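You operate a simulated robot arm through the tools that you are given. There is no shell and no other tool.

Carry out the task below with a simulated robot arm. There is one attempt and no reset: what you move stays moved.

Task
Read and sort the three cheques in the black rack.
Fine: run each through the white reader beside it; its display names the slot in the grey stepped rack, passed or refused.

Only the result counts: the job must be done as asked and must still hold three seconds after the hand-in. Knocking over, shifting, dropping, spilling or breaking anything else fails it.

Robot
A 7-joint arm with a two-finger gripper, fixed in place. Base frame: the origin is on the floor under the middle of its stand, x ahead of it, y to its left, z up; the work surface is at about z = 78. Readings come in cm, degrees, newtons and seconds.
With the tool pointing down near the work surface it reaches from about 34 to 72 cm from the base axis. Its first joint turns from -66.0 to 66.0 degrees. Payload 2.45 kg.
The tool frame sits at the grasp point between the pads (the TCP): z along the fingers, y along the line on which they close. The tips reach 2.6 cm beyond it. The gripper opens to 9.6 cm; its body begins 6.9 cm behind the TCP.
Orientation is that of the tool frame in the base frame, as a unit quaternion [x, y, z, w]. With the fingers straight down and closing along the base's y, the tool's x points along the base's -x, its y along +y and its z along -z.

Tools
- The arm moves only by the tool step_arm. Its arguments are lists of equal length, an entry for each row: "delta_pos": the shift along the base's x, y, z in cm, a list of three; "rot": the turn, a rotation vector about the base's x, y, z in degrees, a list of three. In form: {"delta_pos": [[tx, ty, tz], ...], "rot": [[ax, ay, az], ...]}. A call has 1 to 20 rows; each row is the pose to reach, as a shift and turn from the pose commanded when the call began. "claw" is the gripper command, from -1 (fully open) to 1 (shut), values between in proportion, set as the call begins (left out, the last holds). Each row takes 0.2 s and may step no farther than 5 cm and 8.6 degrees from the row before; otherwise, or with a gripper value out of range, the whole call is refused. Where a pose cannot be reached the arm comes as near as it can. A force on the tool above 40 N (or 10 N above the force at the start of the call, whichever is more), or a blocked arm, ends the call early, and 0.2 s more pass. Each finger travels about 5 cm/s and halts on what it meets, pressing with about 33 N; the grip force reading is that of the motor and also rises with nothing between the fingers. The clock runs only during rows and for 0.2 s after the last one: add rows that repeat a pose to give the fingers time. It gives the time, the measured TCP pose, the force on the tool (base axes), the opening and the grip force at its end, in the units of the frame above (readings bear some noise), with the torque about the TCP (base axes, N m) and any sound that the robot's microphone picked up, and new pictures: "views" is both (left out), scene, wrist or none.
- Cameras (640 x 400 px; columns grow to the right, rows downward): "scene" is fixed at [16.2, -39.1, 139.97]; the picture's right is [0.76, -0.65, 0.00], its down [-0.49, -0.57, -0.66] and it looks along [0.43, 0.50, -0.75] (base axes); focal length 302 px, centre (320, 200). "wrist" rides on the gripper at [8.2, 0.3, -9.8] in the tool frame; the picture's right is [-0.04, 1.00, 0.00], its down [-0.73, -0.03, -0.68] and it looks along [-0.68, -0.03, 0.73] (tool axes); focal length 256 px, centre (320, 200). There is no depth. A picture from a camera that has moved, and an enlarged one, comes with that camera's place and axes in the base frame and with its lens. The place of the scene camera against the robot may be out by one fixed shift of up to 1.2 cm in any direction.
- enlarge(camera, box): a new picture of the part [left, top, right, bottom] of that camera's present view, enlarged. The clock stands still meanwhile.
- finish_job(): hands the job in; it is judged then, once.

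Nothing tells you positions but the pictures and the camera data. Unless the task says otherwise, let go and move clear before handing in.

The tools are called after ">>>" as name(argument=value, ...) on one line, values as JSON. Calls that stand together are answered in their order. step_arm: Moves the arm, as the interface text tells. Its arguments: {"type":"object","properties":{"delta_pos":{"type":"array","items":{"type":"array","items":{"type":"number"}}},"rot":{"type":"array","items":{"type":"array","items":{"type":"number"}}},"claw":{"type":"number"},"views":{"type":"string","enum":["both","scene","wrist","none"]}},"required":["delta_pos","rot"]} The other tools are called the same way: enlarge (camera, box) takes an enlarged picture of a part of a camera's view; finish_job () hands the job in.

At the start:

```text
time: 0.0
position: [31.68, -14.35, 117.55]
tool_rot: [0.0, 1.0, 0.0, 0.0]
contact_force: [-0.4, -0.2, -0.5]
ft_torque: [-0.04, -0.02, 0.03]
width: 9.58
grip_force: 0.0
```

scene: 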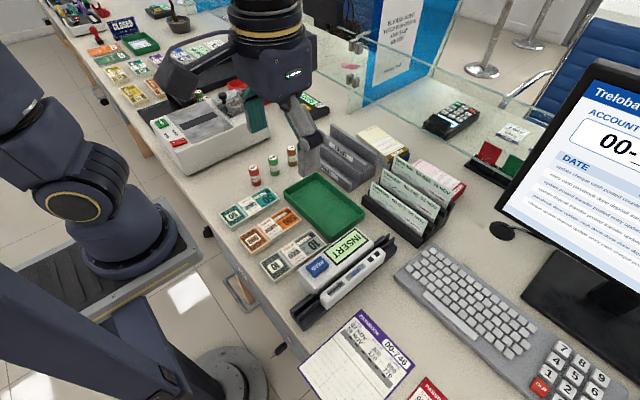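
wrist: 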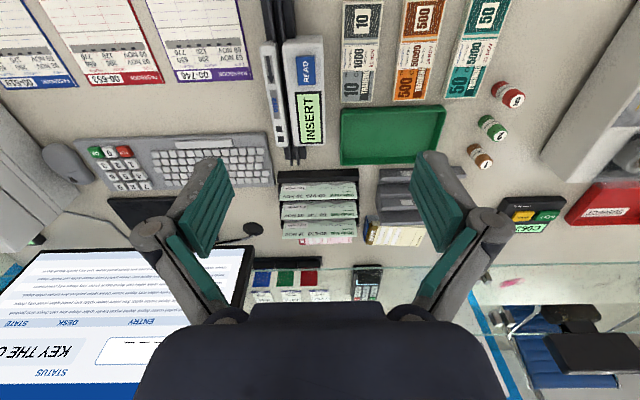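

I see a bank teller counter: a black rack with three cheques, a white reader with an "INSERT" display and a "READ" button, and a grey stepped rack. I'll take enlarged pictures before moving.

>>> enlarge(camera="scene", box=[260, 200, 420, 340])

>>> enlarge(camera="scene", box=[290, 110, 480, 250])

>>> enlarge(camera="wrist", box=[240, 20, 460, 260])

```text
2.86 times, centred on (340, 270) of scene
camera zoom: at [16.2, -39.1, 139.97], right [0.76, -0.65, 0.0], down [-0.49, -0.57, -0.66], along [0.43, 0.5, -0.75], focal length 863 px, centre (263, 0)
```

zoom: 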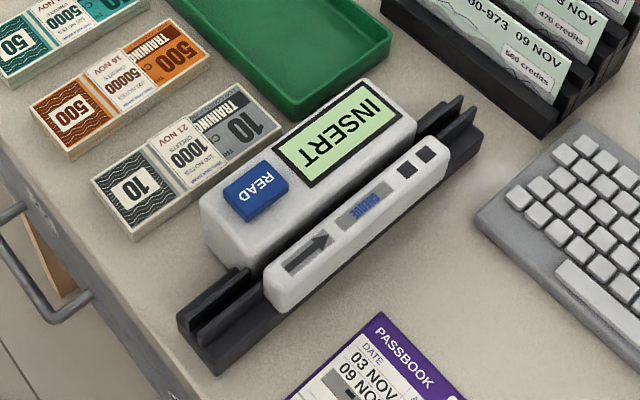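

```text
2.86 times, centred on (385, 180) of scene
camera zoom: at [16.2, -39.1, 139.97], right [0.76, -0.65, 0.0], down [-0.49, -0.57, -0.66], along [0.43, 0.5, -0.75], focal length 863 px, centre (134, 257)
```

zoom: 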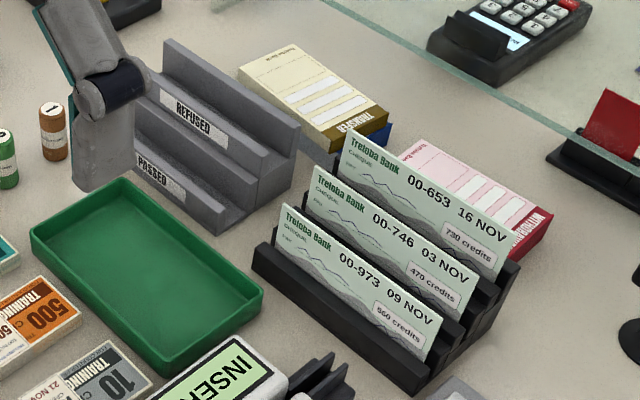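

```text
1.67 times, centred on (350, 140) of wrist
camera zoom: at [23.59, -14.1, 127.31], right [0.04, 1.0, 0.0], down [0.73, -0.03, 0.68], along [0.68, -0.03, -0.73], focal length 427 px, centre (270, 300)
```

zoom: 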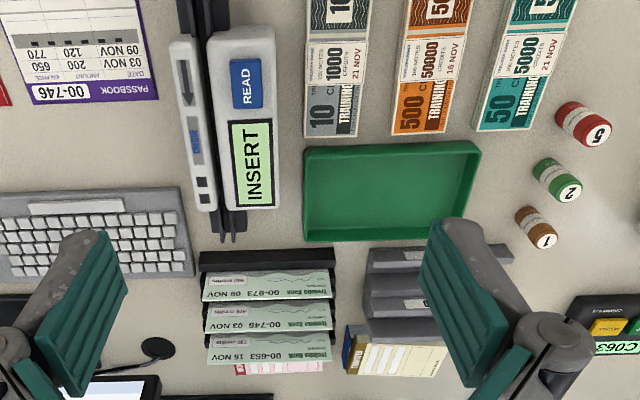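

The reader's slot runs along x, with an arrow pointing away from the robot. I'll zoom in closer on its markings and both racks.

>>> enlarge(camera="scene", box=[315, 230, 385, 290])

>>> enlarge(camera="wrist", box=[255, 20, 345, 170])

>>> enlarge(camera="scene", box=[355, 145, 465, 250])

>>> enlarge(camera="scene", box=[305, 110, 400, 200])

```text
6.67 times, centred on (350, 260) of scene
camera zoom: at [16.2, -39.1, 139.97], right [0.76, -0.65, 0.0], down [-0.49, -0.57, -0.66], along [0.43, 0.5, -0.75], focal length 2014 px, centre (120, -200)
```

zoom: 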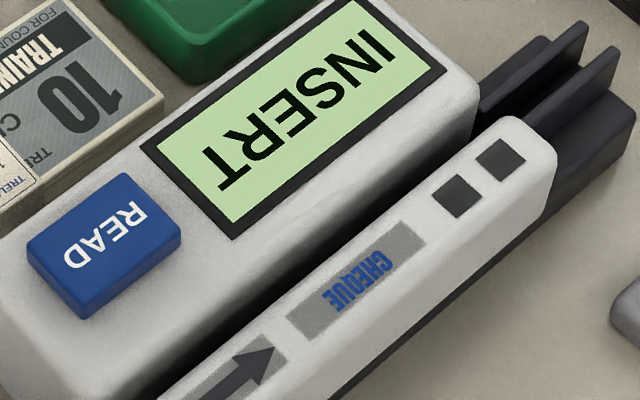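

```text
2.67 times, centred on (300, 95) of wrist
camera zoom: at [23.59, -14.1, 127.31], right [0.04, 1.0, 0.0], down [0.73, -0.03, 0.68], along [0.68, -0.03, -0.73], focal length 683 px, centre (373, 480)
```

zoom: 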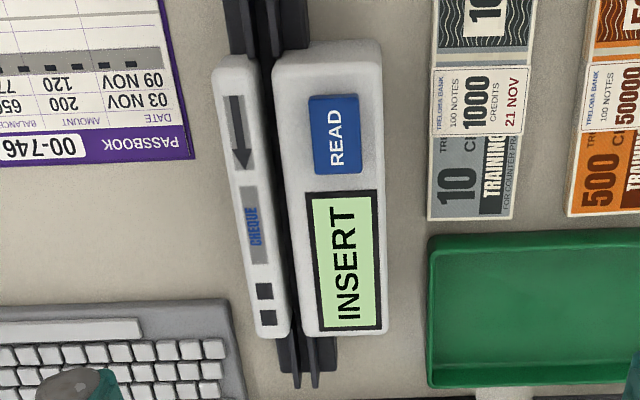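

```text
3.81 times, centred on (410, 198) of scene
camera zoom: at [16.2, -39.1, 139.97], right [0.76, -0.65, 0.0], down [-0.49, -0.57, -0.66], along [0.43, 0.5, -0.75], focal length 1151 px, centre (-23, 210)
```

zoom: 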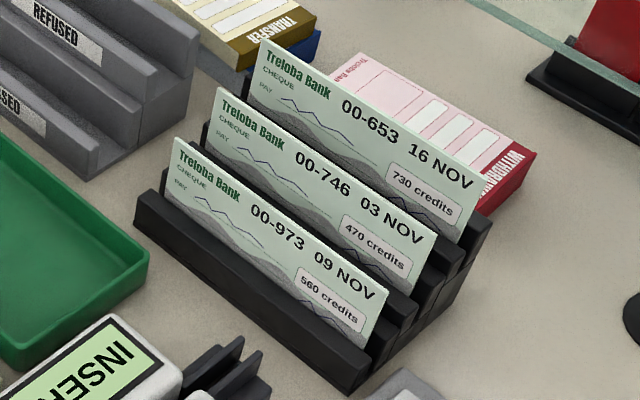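

```text
4.44 times, centred on (352, 155) of scene
camera zoom: at [16.2, -39.1, 139.97], right [0.76, -0.65, 0.0], down [-0.49, -0.57, -0.66], along [0.43, 0.5, -0.75], focal length 1343 px, centre (176, 400)
```

zoom: 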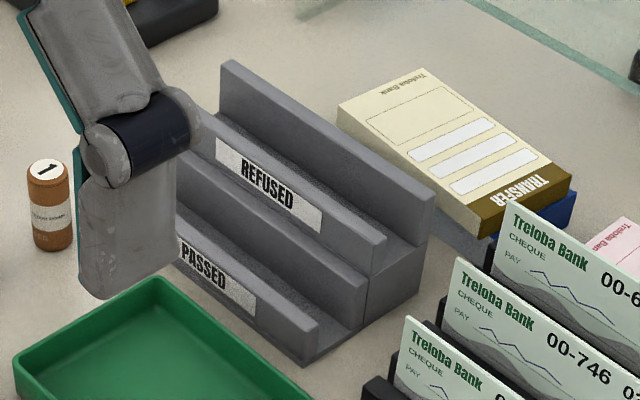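

The three cheques stand in the black rack along y at about x = 60, 63.5 and 67, y = -24 to -8, with tops near z = 88 to 92. I'll move in for a closer look with the wrist camera to measure both racks.

>>> step_arm(delta_pos=[[3, 0, -2], [6, 0, -4], [9, 0, -6], [12, 0, -7.5], [14, 0, -9], [16, 0, -10], [16, 0, -10]], rot=[[0, 0, 0], [0, 0, 0], [0, 0, 0], [0, 0, 0], [0, 0, 0], [0, 0, 0], [0, 0, 0]], claw=-1)

```text
time: 1.6
position: [47.68, -14.34, 107.67]
tool_rot: [-0.001, 1.0, 0.0, 0.001]
contact_force: [0.1, -0.6, 0.1]
ft_torque: [0.01, 0.0, -0.01]
width: 9.61
grip_force: 0.0
camera wrist: at [39.7, -14.03, 117.4], right [0.04, 1.0, 0.0], down [0.73, -0.03, 0.68], along [0.68, -0.03, -0.73], focal length 256 px, centre (320, 200)
```

scene: 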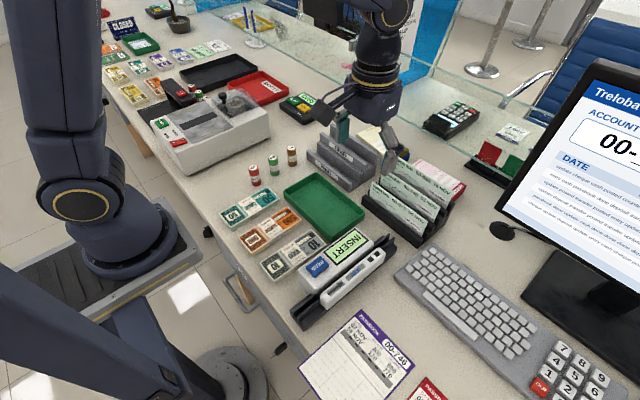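
wrist: 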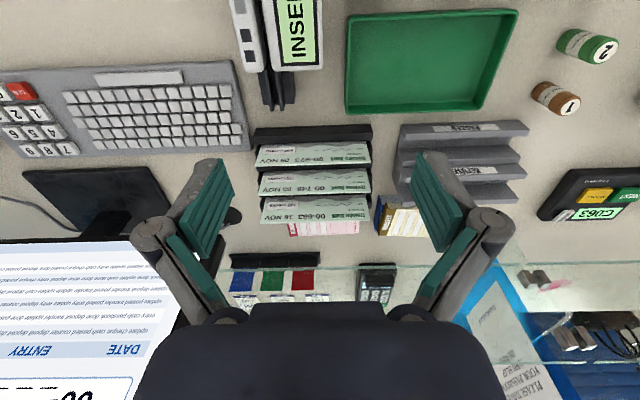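

>>> enlarge(camera="wrist", box=[240, 110, 400, 250])

>>> enlarge(camera="wrist", box=[370, 100, 550, 230])

>>> enlarge(camera="scene", box=[300, 120, 400, 200])

```text
2.86 times, centred on (320, 180) of wrist
camera zoom: at [39.7, -14.03, 117.4], right [0.04, 1.0, 0.0], down [0.73, -0.03, 0.68], along [0.68, -0.03, -0.73], focal length 731 px, centre (320, 257)
```

zoom: 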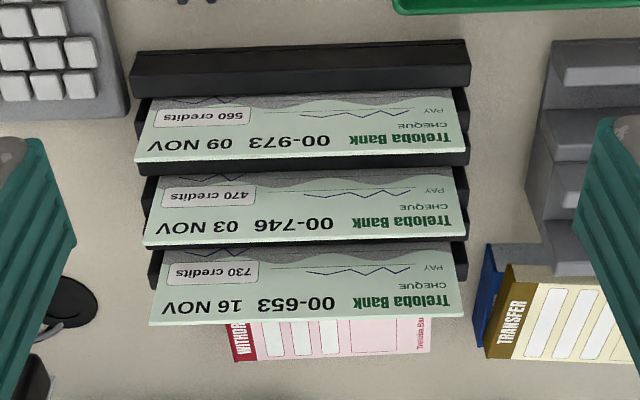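

```text
3.08 times, centred on (460, 165) of wrist
camera zoom: at [39.7, -14.03, 117.4], right [0.04, 1.0, 0.0], down [0.73, -0.03, 0.68], along [0.68, -0.03, -0.73], focal length 788 px, centre (-111, 308)
```

zoom: 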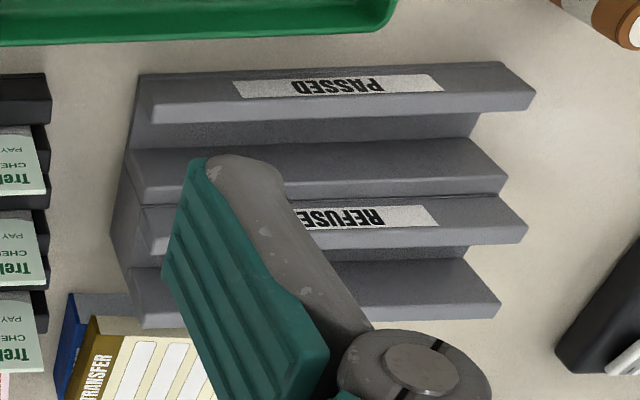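

```text
5.00 times, centred on (350, 160) of scene
camera zoom: at [16.2, -39.1, 139.97], right [0.76, -0.65, 0.0], down [-0.49, -0.57, -0.66], along [0.43, 0.5, -0.75], focal length 1510 px, centre (170, 400)
```

zoom: 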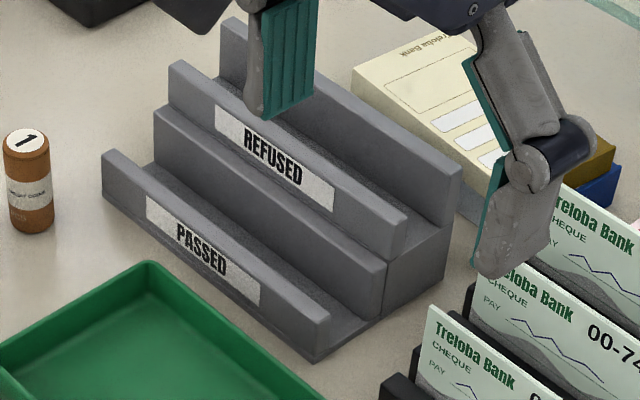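

Both racks are clear: the grey rack has two wide open-ended channels, PASSED at the lower front and REFUSED at the upper back. I'll look at the black rack's side profile and the fingers before picking.

>>> enlarge(camera="scene", box=[405, 175, 475, 245])

>>> enlarge(camera="scene", box=[350, 155, 430, 225])

>>> enlarge(camera="wrist", box=[120, 150, 260, 330])

```text
5.71 times, centred on (440, 210) of scene
camera zoom: at [16.2, -39.1, 139.97], right [0.76, -0.65, 0.0], down [-0.49, -0.57, -0.66], along [0.43, 0.5, -0.75], focal length 1726 px, centre (-366, 143)
```

zoom: 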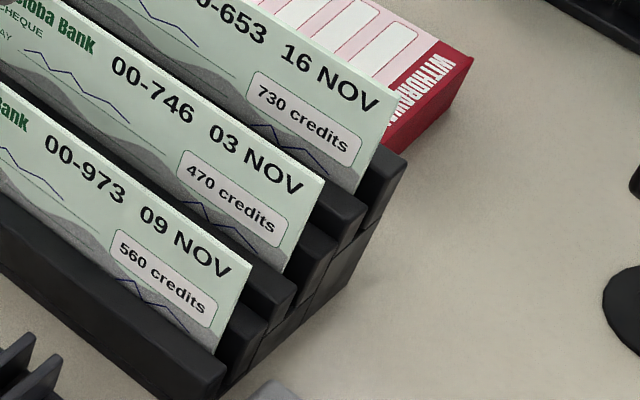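

```text
5.71 times, centred on (390, 190) of scene
camera zoom: at [16.2, -39.1, 139.97], right [0.76, -0.65, 0.0], down [-0.49, -0.57, -0.66], along [0.43, 0.5, -0.75], focal length 1726 px, centre (-80, 257)
```

zoom: 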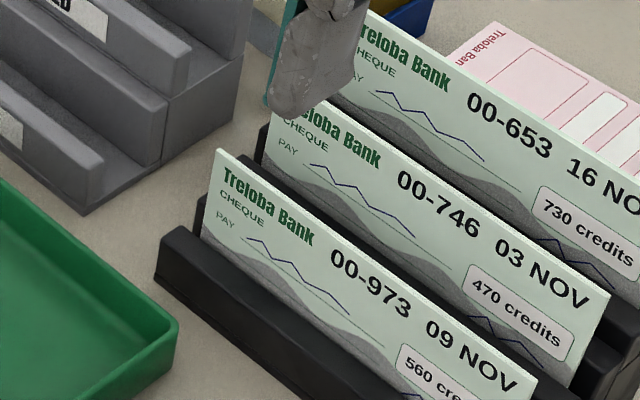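

```text
2.22 times, centred on (190, 240) of wrist
camera zoom: at [39.7, -14.03, 117.4], right [0.04, 1.0, 0.0], down [0.73, -0.03, 0.68], along [0.68, -0.03, -0.73], focal length 569 px, centre (609, 111)
```

zoom: 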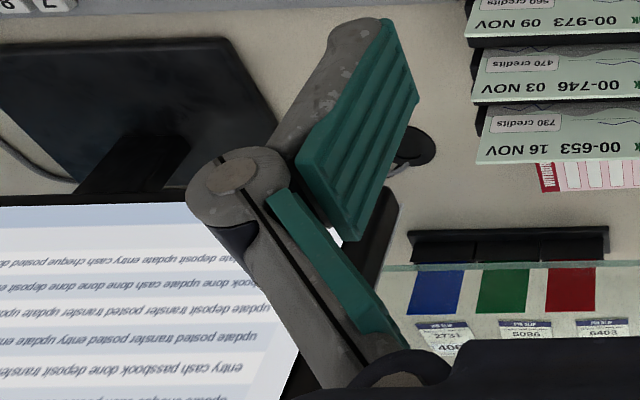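

Walls between slots top out around z ≈ 83 to 85, so a grip on the top ~3 cm of each cheque should be clear. Next I'll move back to look at the reader from above.

>>> step_arm(delta_pos=[[-4, -1, 0], [-8, -2, 0], [-11.5, -4, 0], [-13, -6, 0], [-13, -6, 0], [-13, -6, 0]], rot=[[0, 0, 0], [0, 0, 0], [0, 0, 0], [0, 0, 0], [0, 0, 0], [0, 0, 0]], views="wrist")

>>> enlarge(camera="wrist", box=[220, 0, 420, 140])

```text
time: 3.0
position: [34.68, -20.69, 107.83]
tool_rot: [0.0, 1.0, 0.0, 0.0]
contact_force: [0.8, -0.1, -0.2]
ft_torque: [-0.02, 0.0, -0.02]
width: 9.61
grip_force: 0.0
camera wrist: at [26.42, -20.27, 117.53], right [0.04, 1.0, 0.0], down [0.73, -0.03, 0.68], along [0.68, -0.03, -0.73], focal length 256 px, centre (320, 200)
```

wrist: 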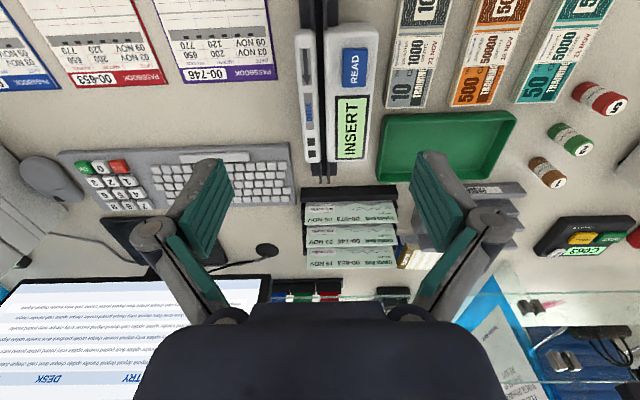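

```text
2.86 times, centred on (320, 70) of wrist
camera zoom: at [26.42, -20.27, 117.53], right [0.04, 1.0, 0.0], down [0.73, -0.03, 0.68], along [0.68, -0.03, -0.73], focal length 731 px, centre (320, 571)
```

zoom: 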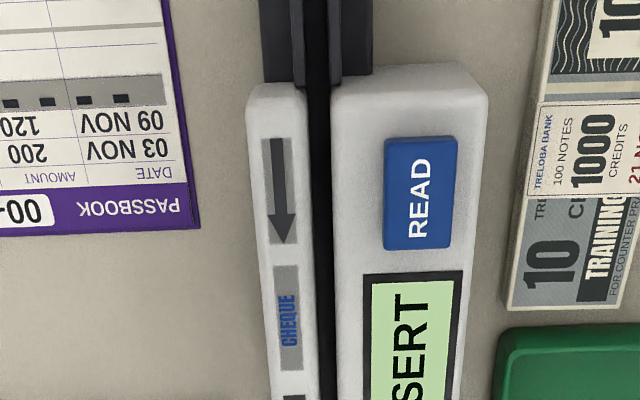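

>>> enlarge(camera="wrist", box=[270, 90, 390, 190])

>>> enlarge(camera="wrist", box=[280, 0, 370, 60])

>>> enlarge(camera="scene", box=[285, 260, 365, 335])

>>> enlarge(camera="scene", box=[345, 220, 405, 280])

```text
4.00 times, centred on (330, 140) of wrist
camera zoom: at [26.42, -20.27, 117.53], right [0.04, 1.0, 0.0], down [0.73, -0.03, 0.68], along [0.68, -0.03, -0.73], focal length 1024 px, centre (280, 440)
```

zoom: 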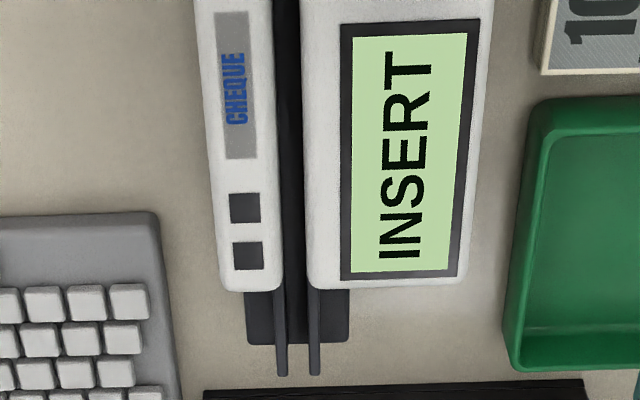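

```text
6.67 times, centred on (325, 30) of wrist
camera zoom: at [26.42, -20.27, 117.53], right [0.04, 1.0, 0.0], down [0.73, -0.03, 0.68], along [0.68, -0.03, -0.73], focal length 1707 px, centre (287, 1333)
```

zoom: 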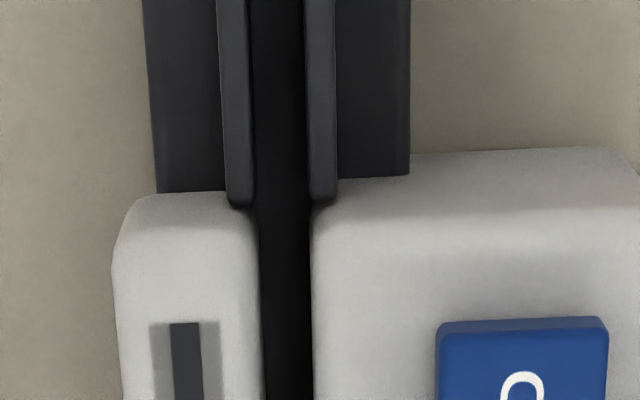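

```text
5.33 times, centred on (325, 298) of scene
camera zoom: at [16.2, -39.1, 139.97], right [0.76, -0.65, 0.0], down [-0.49, -0.57, -0.66], along [0.43, 0.5, -0.75], focal length 1611 px, centre (293, -320)
```

zoom: 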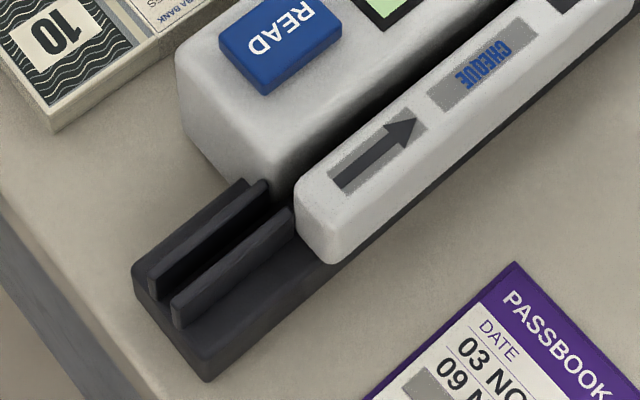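

```text
6.67 times, centred on (375, 250) of scene
camera zoom: at [16.2, -39.1, 139.97], right [0.76, -0.65, 0.0], down [-0.49, -0.57, -0.66], along [0.43, 0.5, -0.75], focal length 2014 px, centre (-47, -133)
```

zoom: 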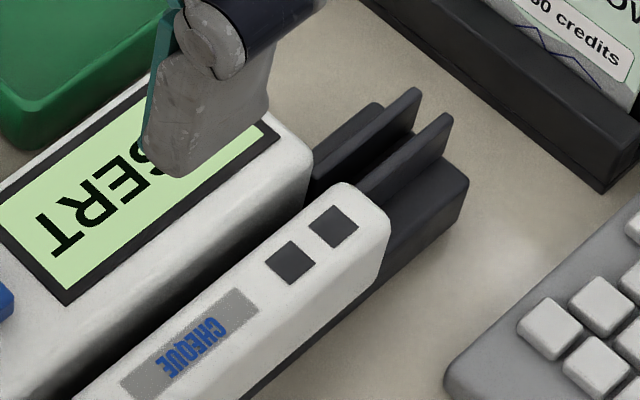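

The reader's slot runs along x at about y = -20.7, roughly 1 cm wide, between x ≈ 27 and 55, with a low white body. I'll now yaw the tool +90° so the fingers close along x, and move over the racks to measure them lengthwise.

>>> step_arm(delta_pos=[[2, 0.5, 0], [4, 1, 0], [6, 1.5, 0], [8, 2, 0], [10, 2.5, 0], [12, 3, 0], [14, 3.5, 0], [16, 4, 0], [18, 4.5, 0], [20, 5, 0], [22, 5.2, 0], [24, 5.4, 0], [25.3, 5.4, -1], [25.3, 5.4, -2], [25.3, 5.4, -2]], rot=[[0, 0, 7.5], [0, 0, 15], [0, 0, 22.5], [0, 0, 30], [0, 0, 37.5], [0, 0, 45], [0, 0, 52.5], [0, 0, 60], [0, 0, 67.5], [0, 0, 75], [0, 0, 82.5], [0, 0, 90], [0, 0, 90], [0, 0, 90], [0, 0, 90]])

```text
time: 6.2
position: [59.86, -15.08, 105.6]
tool_rot: [0.707, -0.707, 0.0, 0.0]
contact_force: [-1.0, 0.9, 0.3]
ft_torque: [-0.03, 0.03, 0.04]
width: 9.58
grip_force: 0.1
camera wrist: at [59.58, -23.21, 115.44], right [-1.0, 0.04, 0.0], down [0.03, 0.73, 0.68], along [0.03, 0.68, -0.73], focal length 256 px, centre (320, 200)
```

scene: 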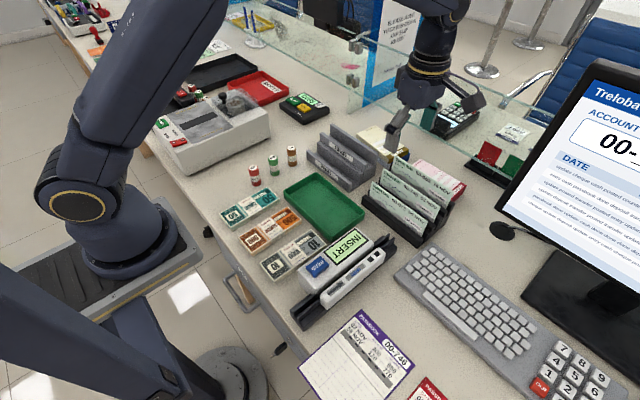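
wrist: 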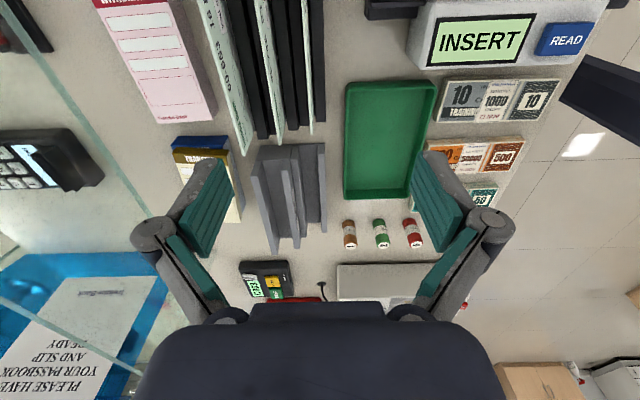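

>>> enlarge(camera="wrist", box=[190, 0, 350, 140])

>>> enlarge(camera="wrist", box=[230, 120, 350, 260])

>>> enlarge(camera="scene", box=[300, 110, 400, 200])

```text
2.86 times, centred on (270, 70) of wrist
camera zoom: at [59.58, -23.21, 115.44], right [-1.0, 0.04, 0.0], down [0.03, 0.73, 0.68], along [0.03, 0.68, -0.73], focal length 731 px, centre (463, 571)
```

zoom: 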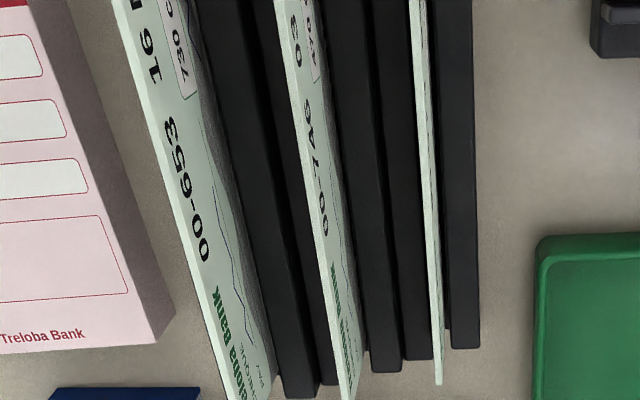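

```text
2.86 times, centred on (290, 190) of wrist
camera zoom: at [59.58, -23.21, 115.44], right [-1.0, 0.04, 0.0], down [0.03, 0.73, 0.68], along [0.03, 0.68, -0.73], focal length 731 px, centre (406, 229)
```

zoom: 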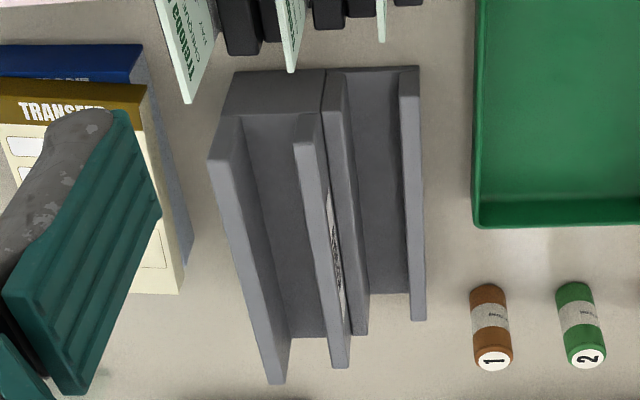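

```text
4.44 times, centred on (350, 155) of scene
camera zoom: at [16.2, -39.1, 139.97], right [0.76, -0.65, 0.0], down [-0.49, -0.57, -0.66], along [0.43, 0.5, -0.75], focal length 1343 px, centre (187, 400)
```

zoom: 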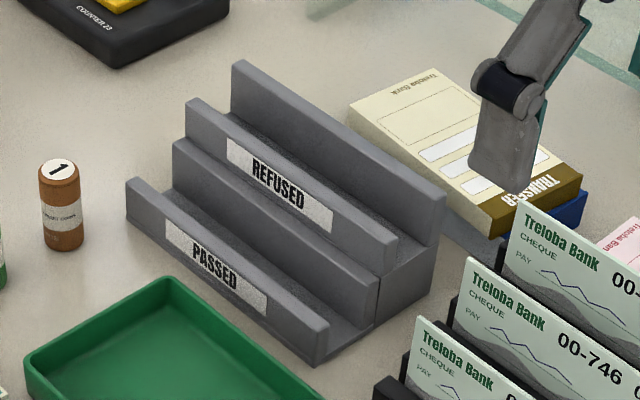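

With the second wrist view, I place the front cheque at x ≈ 61.3, y ≈ -24.4 to -7.5, top z ≈ 86.8; the next at x ≈ 65.1, z ≈ 88.8; the rear at x ≈ 68.8, z ≈ 91.2. I'll narrow the gripper to about 2 cm and check the finger shape before descending.

>>> step_arm(delta_pos=[[0.5, -0.5, -2], [1.3, -1, -4], [1.3, -1, -6], [1.3, -1, -8], [1.3, -1, -8], [1.3, -1, -8]], rot=[[0, 0, 0], [0, 0, 0], [0, 0, 0], [0, 0, 0], [0, 0, 0], [0, 0, 0]], claw=0.6)

>>> enlarge(camera="scene", box=[360, 80, 480, 220])

>>> enlarge(camera="wrist", box=[180, 40, 440, 300])

```text
time: 7.6
position: [61.38, -16.0, 97.47]
tool_rot: [0.707, -0.707, -0.001, 0.0]
contact_force: [0.4, 0.0, -0.1]
ft_torque: [0.0, 0.01, 0.03]
width: 1.91
grip_force: 0.0
camera wrist: at [61.11, -24.14, 107.25], right [-1.0, 0.04, 0.0], down [0.03, 0.73, 0.68], along [0.03, 0.68, -0.73], focal length 256 px, centre (320, 200)
```

scene: 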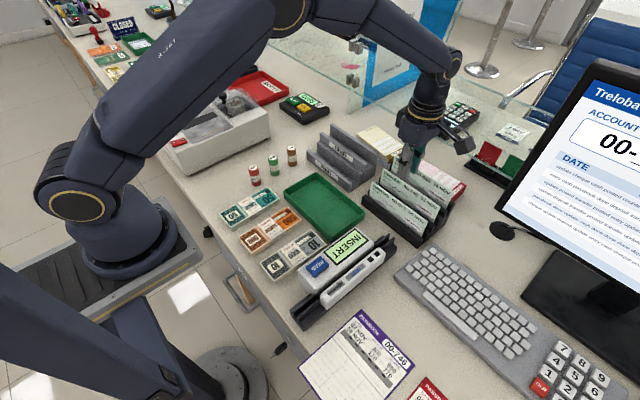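
wrist: 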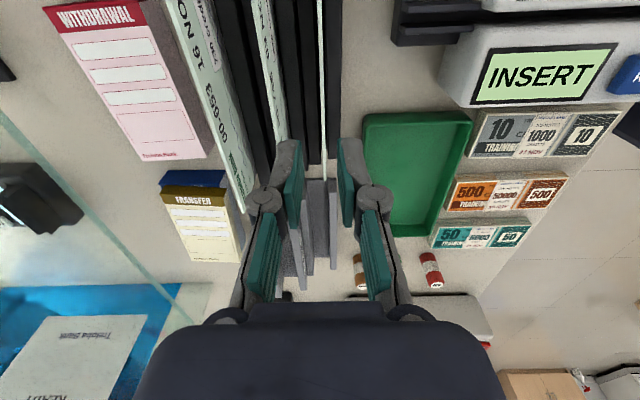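

```text
2.86 times, centred on (420, 150) of scene
camera zoom: at [16.2, -39.1, 139.97], right [0.76, -0.65, 0.0], down [-0.49, -0.57, -0.66], along [0.43, 0.5, -0.75], focal length 863 px, centre (34, 343)
```

zoom: 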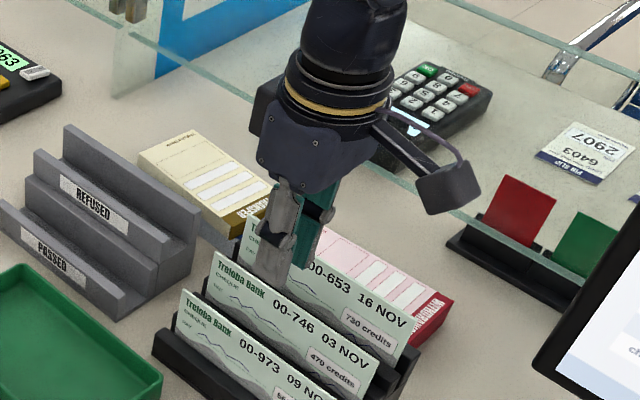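

```text
1.54 times, centred on (310, 170) of wrist
camera zoom: at [61.11, -24.14, 107.25], right [-1.0, 0.04, 0.0], down [0.03, 0.73, 0.68], along [0.03, 0.68, -0.73], focal length 394 px, centre (335, 246)
```

zoom: 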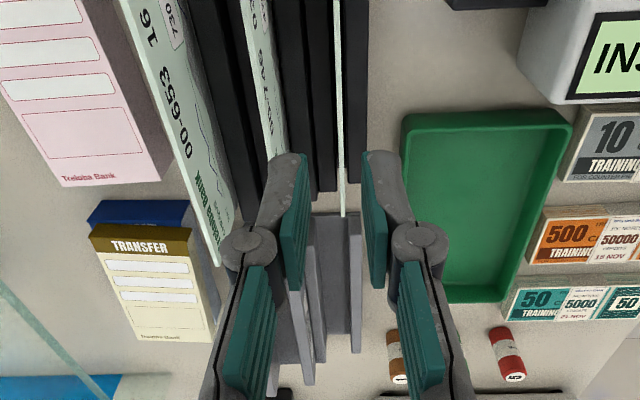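

The fingers are about 1.5 cm thick with knuckles a bit wider, so I'll narrow the opening to 1.5 cm. I'll descend to just above the front cheque and check alignment.

>>> step_arm(delta_pos=[[-0.1, 0, -2], [-0.1, 0, -4], [-0.1, 0, -6], [-0.1, 0, -7], [-0.1, 0, -7], [-0.1, 0, -7]], rot=[[0, 0, 0], [0, 0, 0], [0, 0, 0], [0, 0, 0], [0, 0, 0], [0, 0, 0]], claw=0.69)

>>> enlarge(camera="wrist", box=[220, 60, 420, 230])

>>> enlarge(camera="scene", box=[370, 130, 450, 220])

```text
time: 9.0
position: [61.35, -16.13, 90.65]
tool_rot: [-0.707, 0.707, 0.0, 0.001]
contact_force: [0.6, 0.0, 0.5]
ft_torque: [-0.01, 0.03, 0.01]
width: 1.5
grip_force: 0.1
camera wrist: at [61.04, -24.2, 100.38], right [-1.0, 0.04, 0.0], down [0.03, 0.73, 0.68], along [0.03, 0.68, -0.73], focal length 256 px, centre (320, 200)
```

scene: 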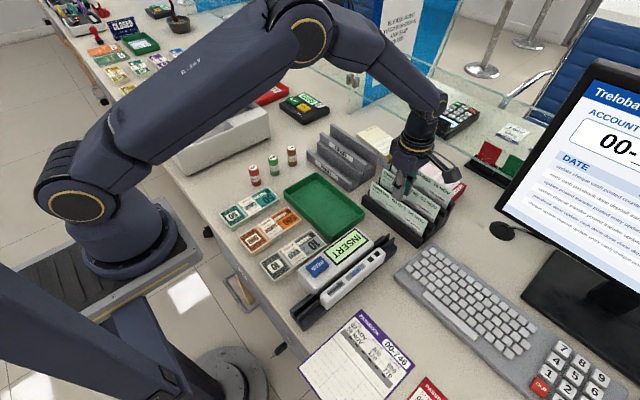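
wrist: 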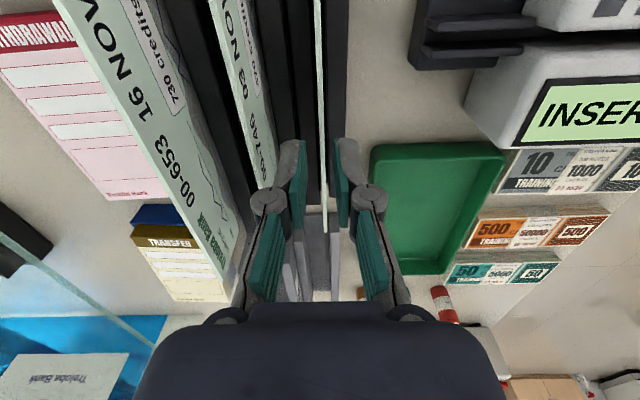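

```text
2.35 times, centred on (320, 145) of wrist
camera zoom: at [61.04, -24.2, 100.38], right [-1.0, 0.04, 0.0], down [0.03, 0.73, 0.68], along [0.03, 0.68, -0.73], focal length 602 px, centre (320, 329)
```

zoom: 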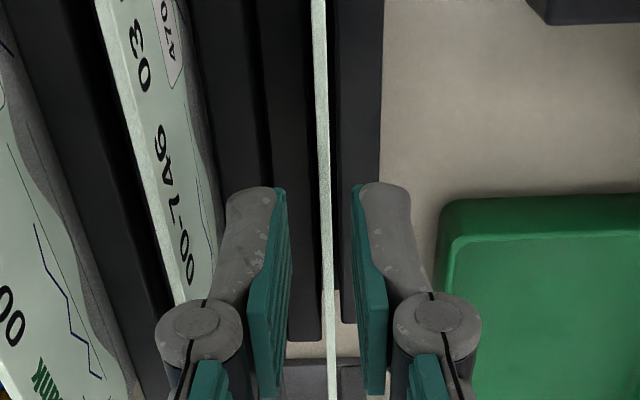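

```text
4.44 times, centred on (410, 175) of scene
camera zoom: at [16.2, -39.1, 139.97], right [0.76, -0.65, 0.0], down [-0.49, -0.57, -0.66], along [0.43, 0.5, -0.75], focal length 1343 px, centre (-80, 311)
```

zoom: 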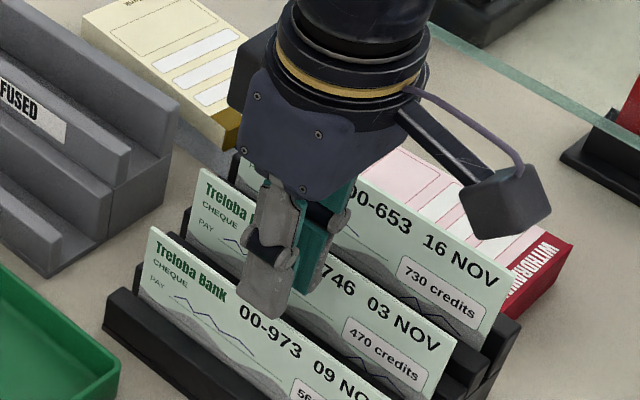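

The front cheque sits nearly centred between the pads (about 0.1 cm toward -x). I'll descend to straddle its top by about 2.9 cm and check the picture before closing.

>>> step_arm(delta_pos=[[-0.12, 0, -1], [-0.12, 0, -2], [-0.12, 0, -3], [-0.12, 0, -4], [-0.12, 0, -4]], rot=[[0, 0, 0], [0, 0, 0], [0, 0, 0], [0, 0, 0], [0, 0, 0]])

>>> enlarge(camera="wrist", box=[220, 60, 420, 230])

>>> enlarge(camera="scene", box=[370, 130, 450, 220])

```text
time: 10.2
position: [61.2, -15.96, 86.43]
tool_rot: [-0.707, 0.708, 0.0, 0.0]
contact_force: [-0.8, 0.6, -0.6]
ft_torque: [-0.03, 0.01, -0.02]
width: 1.5
grip_force: 0.1
camera wrist: at [60.87, -24.08, 96.33], right [-1.0, 0.04, 0.0], down [0.03, 0.73, 0.68], along [0.03, 0.68, -0.73], focal length 256 px, centre (320, 200)
```

scene: 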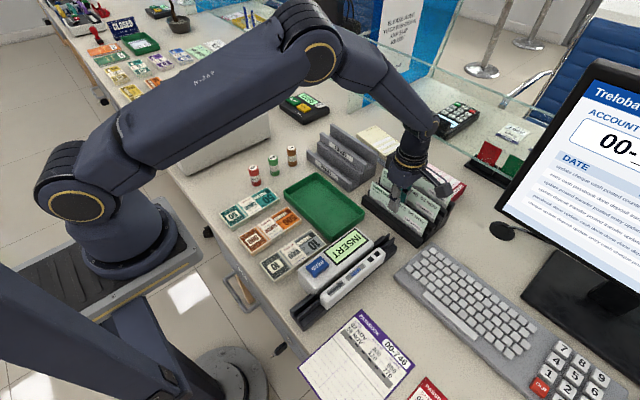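
wrist: 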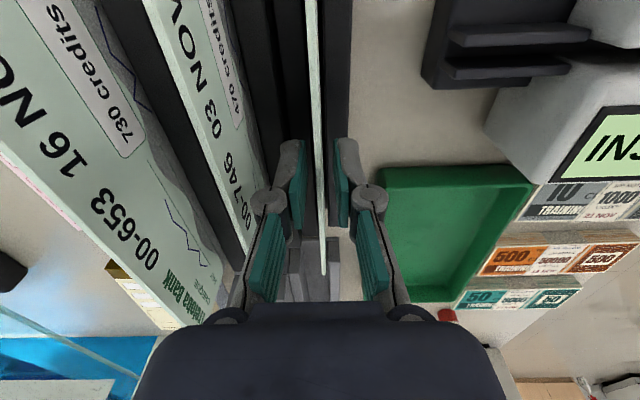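

```text
2.35 times, centred on (320, 145) of wrist
camera zoom: at [60.87, -24.08, 96.33], right [-1.0, 0.04, 0.0], down [0.03, 0.73, 0.68], along [0.03, 0.68, -0.73], focal length 602 px, centre (320, 329)
```

zoom: 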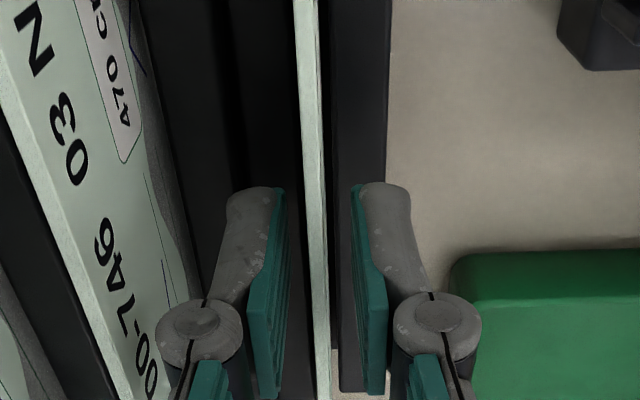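

```text
4.44 times, centred on (410, 175) of scene
camera zoom: at [16.2, -39.1, 139.97], right [0.76, -0.65, 0.0], down [-0.49, -0.57, -0.66], along [0.43, 0.5, -0.75], focal length 1343 px, centre (-80, 311)
```

zoom: 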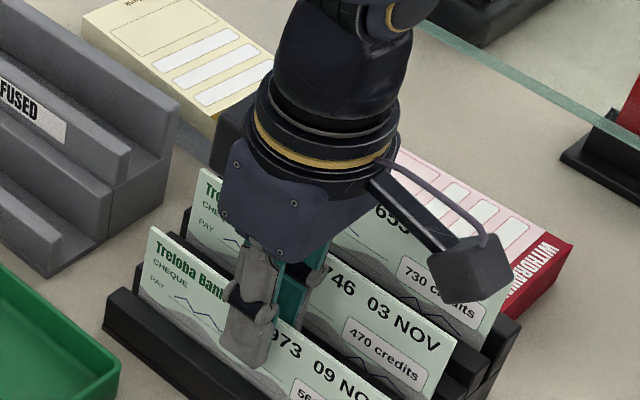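

The pads straddle the front cheque cleanly. Closing the gripper now.

>>> step_arm(delta_pos=[[0, 0, 0], [0, 0, 0], [0, 0, 0], [0, 0, 0]], rot=[[0, 0, 0], [0, 0, 0], [0, 0, 0], [0, 0, 0]], claw=1, views="wrist")

```text
time: 11.2
position: [61.07, -15.9, 86.58]
tool_rot: [0.707, -0.707, 0.0, -0.001]
contact_force: [0.3, 0.5, -0.4]
ft_torque: [-0.02, -0.01, 0.01]
width: 0.6
grip_force: 30.5
camera wrist: at [60.86, -24.09, 96.34], right [-1.0, 0.04, 0.0], down [0.03, 0.73, 0.68], along [0.03, 0.68, -0.73], focal length 256 px, centre (320, 200)
```

wrist: 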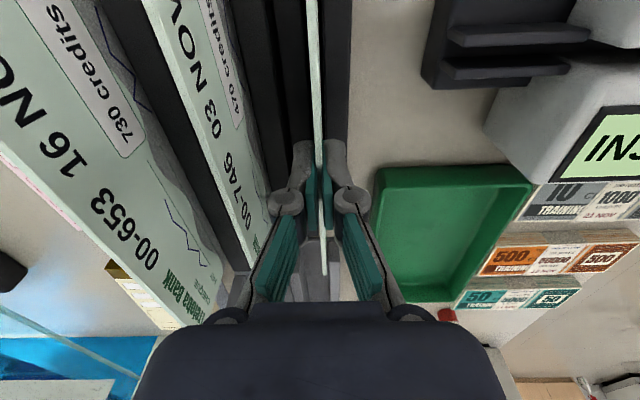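

The cheque is gripped (grip force 30 N). I'll lift it straight up out of the rack.

>>> step_arm(delta_pos=[[0, 0, 1], [0, 0, 2], [0, 0, 3.5], [0, 0, 5], [0, 0, 7], [0, 0, 9], [0, 0, 11], [0, 0, 12], [0, 0, 12]], rot=[[0, 0, 0], [0, 0, 0], [0, 0, 0], [0, 0, 0], [0, 0, 0], [0, 0, 0], [0, 0, 0], [0, 0, 0], [0, 0, 0]])

>>> enlarge(camera="scene", box=[340, 80, 480, 230])

```text
time: 13.2
position: [61.0, -15.86, 98.66]
tool_rot: [0.707, -0.707, 0.0, 0.0]
contact_force: [-0.1, 1.1, -0.4]
ft_torque: [0.03, 0.02, -0.04]
width: 0.58
grip_force: 31.2
camera wrist: at [60.74, -24.04, 108.29], right [-1.0, 0.04, 0.0], down [0.03, 0.73, 0.68], along [0.03, 0.68, -0.73], focal length 256 px, centre (320, 200)
```

scene: 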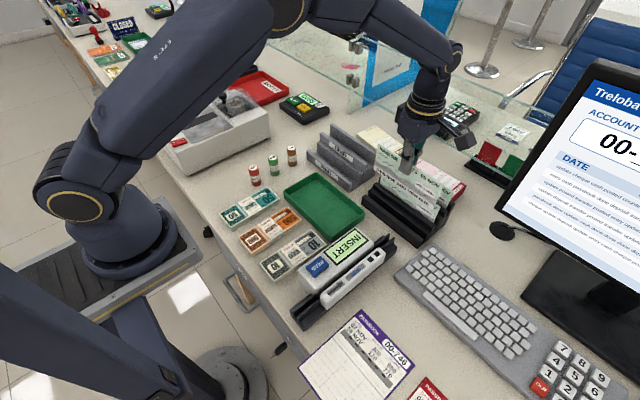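
wrist: 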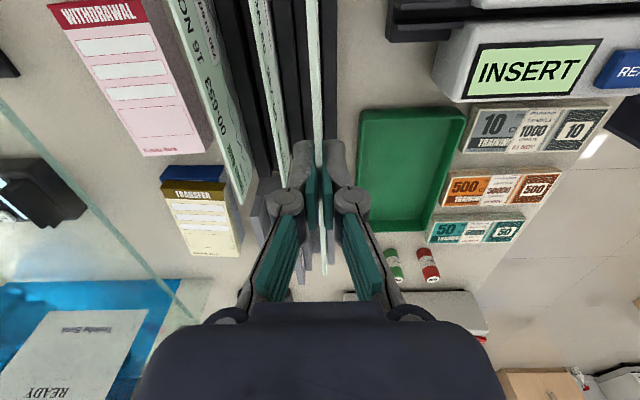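

```text
2.67 times, centred on (410, 155) of scene
camera zoom: at [16.2, -39.1, 139.97], right [0.76, -0.65, 0.0], down [-0.49, -0.57, -0.66], along [0.43, 0.5, -0.75], focal length 806 px, centre (80, 320)
```

zoom: 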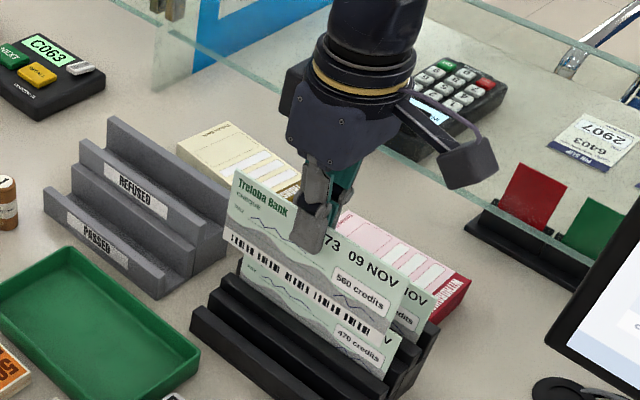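

The first cheque is out, with a magnetic strip along its bottom edge. I'll carry it back over the reader, turning it -90° so its plane lies along the slot.

>>> step_arm(delta_pos=[[0, 0, 1.5], [-2, 0, 3], [-4, -0.5, 3], [-6, -1, 3], [-8, -1.5, 3], [-10, -2, 3], [-12, -2.5, 3], [-14, -3, 3], [-16, -3.5, 3], [-18, -4, 3], [-20, -4.4, 3], [-22, -4.6, 3], [-24, -4.65, 3], [-24, -4.65, 3], [-24, -4.65, 3]], rot=[[0, 0, 0], [0, 0, -6], [0, 0, -14], [0, 0, -22], [0, 0, -30], [0, 0, -38], [0, 0, -46], [0, 0, -54], [0, 0, -62], [0, 0, -70], [0, 0, -78], [0, 0, -84], [0, 0, -90], [0, 0, -90], [0, 0, -90]])

>>> enlarge(camera="wrist", box=[240, 0, 400, 160])

```text
time: 16.4
position: [37.16, -20.85, 101.57]
tool_rot: [0.001, 1.0, 0.0, 0.001]
contact_force: [-0.2, -0.5, 0.4]
ft_torque: [0.01, 0.0, -0.01]
width: 0.6
grip_force: 30.3
camera wrist: at [28.99, -20.32, 111.4], right [0.04, 1.0, 0.0], down [0.73, -0.03, 0.68], along [0.68, -0.03, -0.73], focal length 256 px, centre (320, 200)
```

scene: 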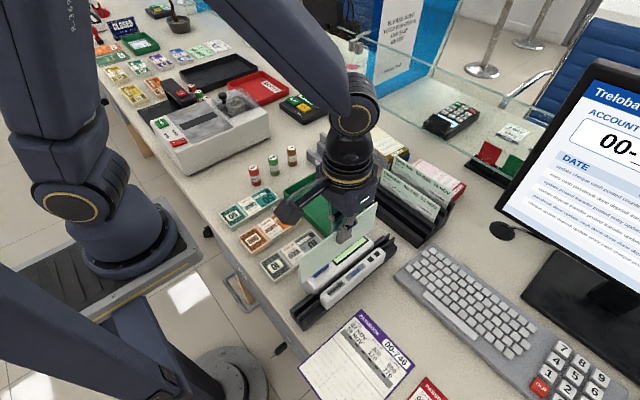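
wrist: 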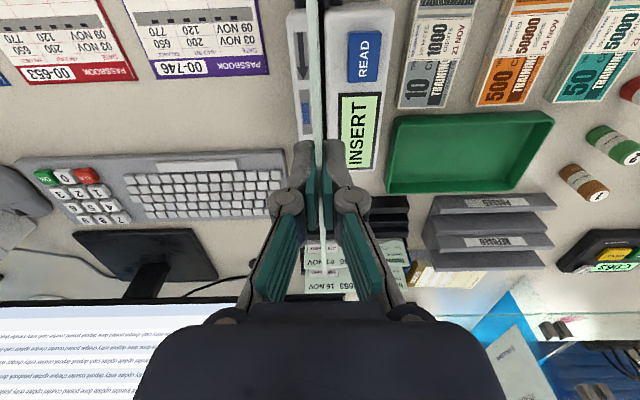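

```text
2.50 times, centred on (320, 80) of wrist
camera zoom: at [28.99, -20.32, 111.4], right [0.04, 1.0, 0.0], down [0.73, -0.03, 0.68], along [0.68, -0.03, -0.73], focal length 640 px, centre (320, 500)
```

zoom: 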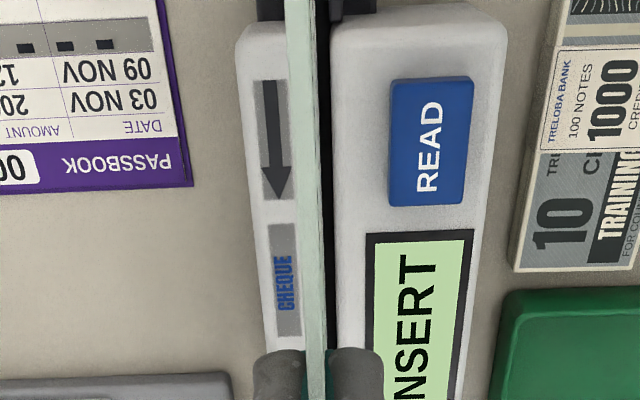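

The cheque now lies along x over the reader, approximately over the slot. I'll lower it to just above the reader and check alignment closely.

>>> step_arm(delta_pos=[[0, 0, -2], [0, 0, -4], [0, 0, -6], [0, 0, -8], [0, 0, -9.3], [0, 0, -9.3], [0, 0, -9.3]], rot=[[0, 0, 0], [0, 0, 0], [0, 0, 0], [0, 0, 0], [0, 0, 0], [0, 0, 0], [0, 0, 0]])

>>> enlarge(camera="wrist", box=[260, 0, 380, 140])

>>> enlarge(camera="scene", box=[290, 210, 410, 330])

```text
time: 18.0
position: [37.09, -20.65, 92.09]
tool_rot: [-0.001, 1.0, 0.0, 0.0]
contact_force: [0.0, -0.3, 0.1]
ft_torque: [-0.02, -0.01, -0.01]
width: 0.59
grip_force: 30.6
camera wrist: at [29.01, -20.29, 101.97], right [0.04, 1.0, 0.0], down [0.73, -0.03, 0.68], along [0.68, -0.03, -0.73], focal length 256 px, centre (320, 200)
```

scene: 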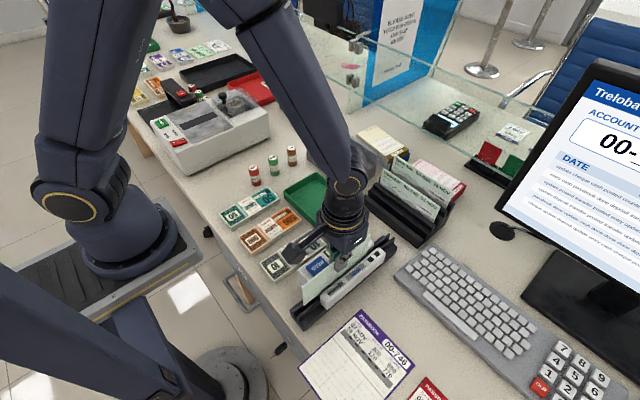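
wrist: 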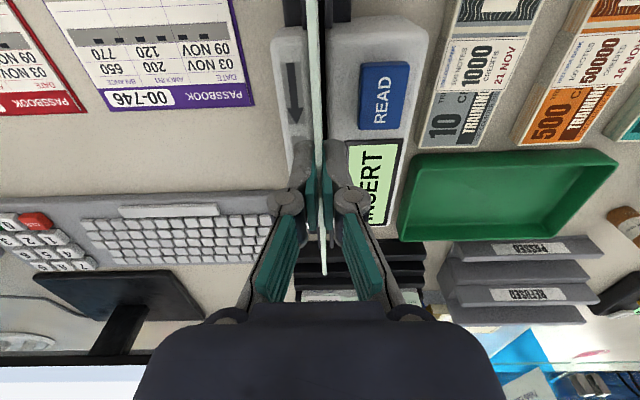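

```text
2.86 times, centred on (320, 70) of wrist
camera zoom: at [29.01, -20.29, 101.97], right [0.04, 1.0, 0.0], down [0.73, -0.03, 0.68], along [0.68, -0.03, -0.73], focal length 731 px, centre (320, 571)
```

zoom: 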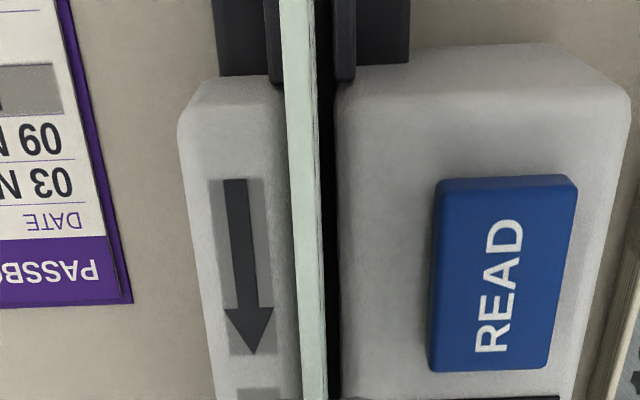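

```text
3.33 times, centred on (350, 270) of scene
camera zoom: at [16.2, -39.1, 139.97], right [0.76, -0.65, 0.0], down [-0.49, -0.57, -0.66], along [0.43, 0.5, -0.75], focal length 1007 px, centre (220, -33)
```

zoom: 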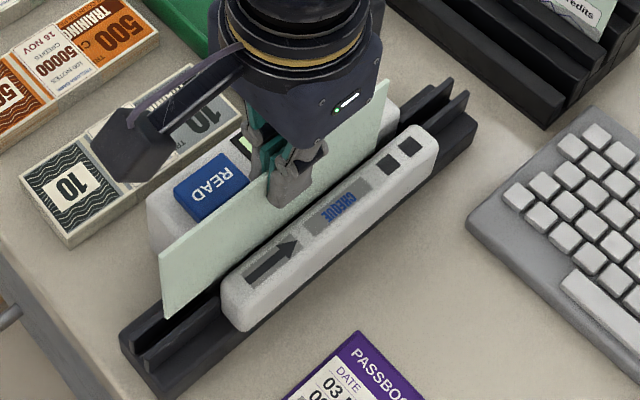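

The cheque is over the slot within about 0.1 cm sideways. I'll zoom in to judge the height of its bottom edge against the fins and guide before lowering.

>>> enlarge(camera="scene", box=[300, 250, 370, 310])

>>> enlarge(camera="scene", box=[340, 220, 410, 280])

>>> enlarge(camera="wrist", box=[295, 0, 355, 50])

```text
6.67 times, centred on (335, 280) of scene
camera zoom: at [16.2, -39.1, 139.97], right [0.76, -0.65, 0.0], down [-0.49, -0.57, -0.66], along [0.43, 0.5, -0.75], focal length 2014 px, centre (220, -333)
```

zoom: 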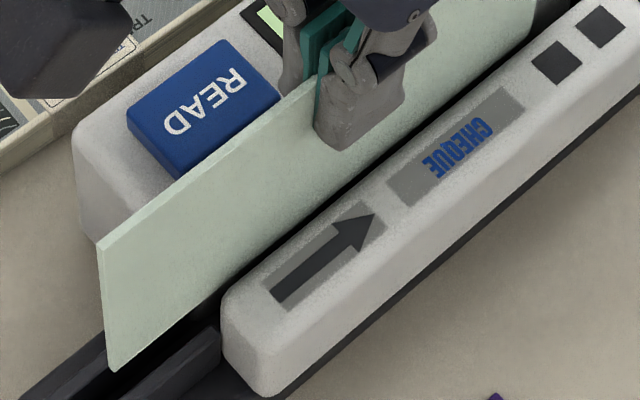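

```text
6.67 times, centred on (375, 250) of scene
camera zoom: at [16.2, -39.1, 139.97], right [0.76, -0.65, 0.0], down [-0.49, -0.57, -0.66], along [0.43, 0.5, -0.75], focal length 2014 px, centre (-47, -133)
```

zoom: 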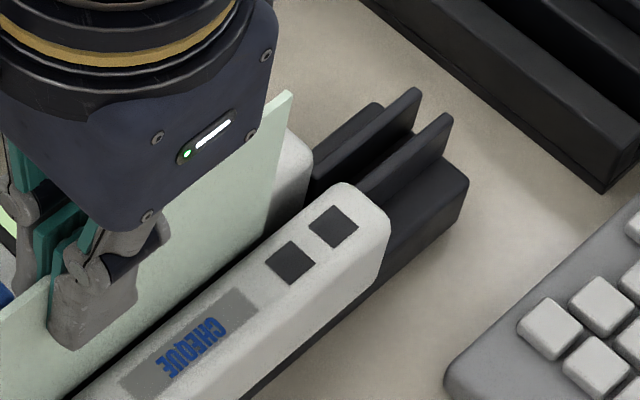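

```text
8.00 times, centred on (325, 25) of wrist
camera zoom: at [29.01, -20.29, 101.97], right [0.04, 1.0, 0.0], down [0.73, -0.03, 0.68], along [0.68, -0.03, -0.73], focal length 2048 px, centre (280, 1600)
```

zoom: 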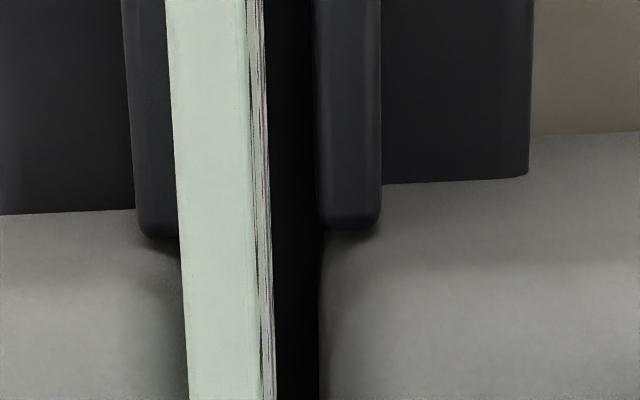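

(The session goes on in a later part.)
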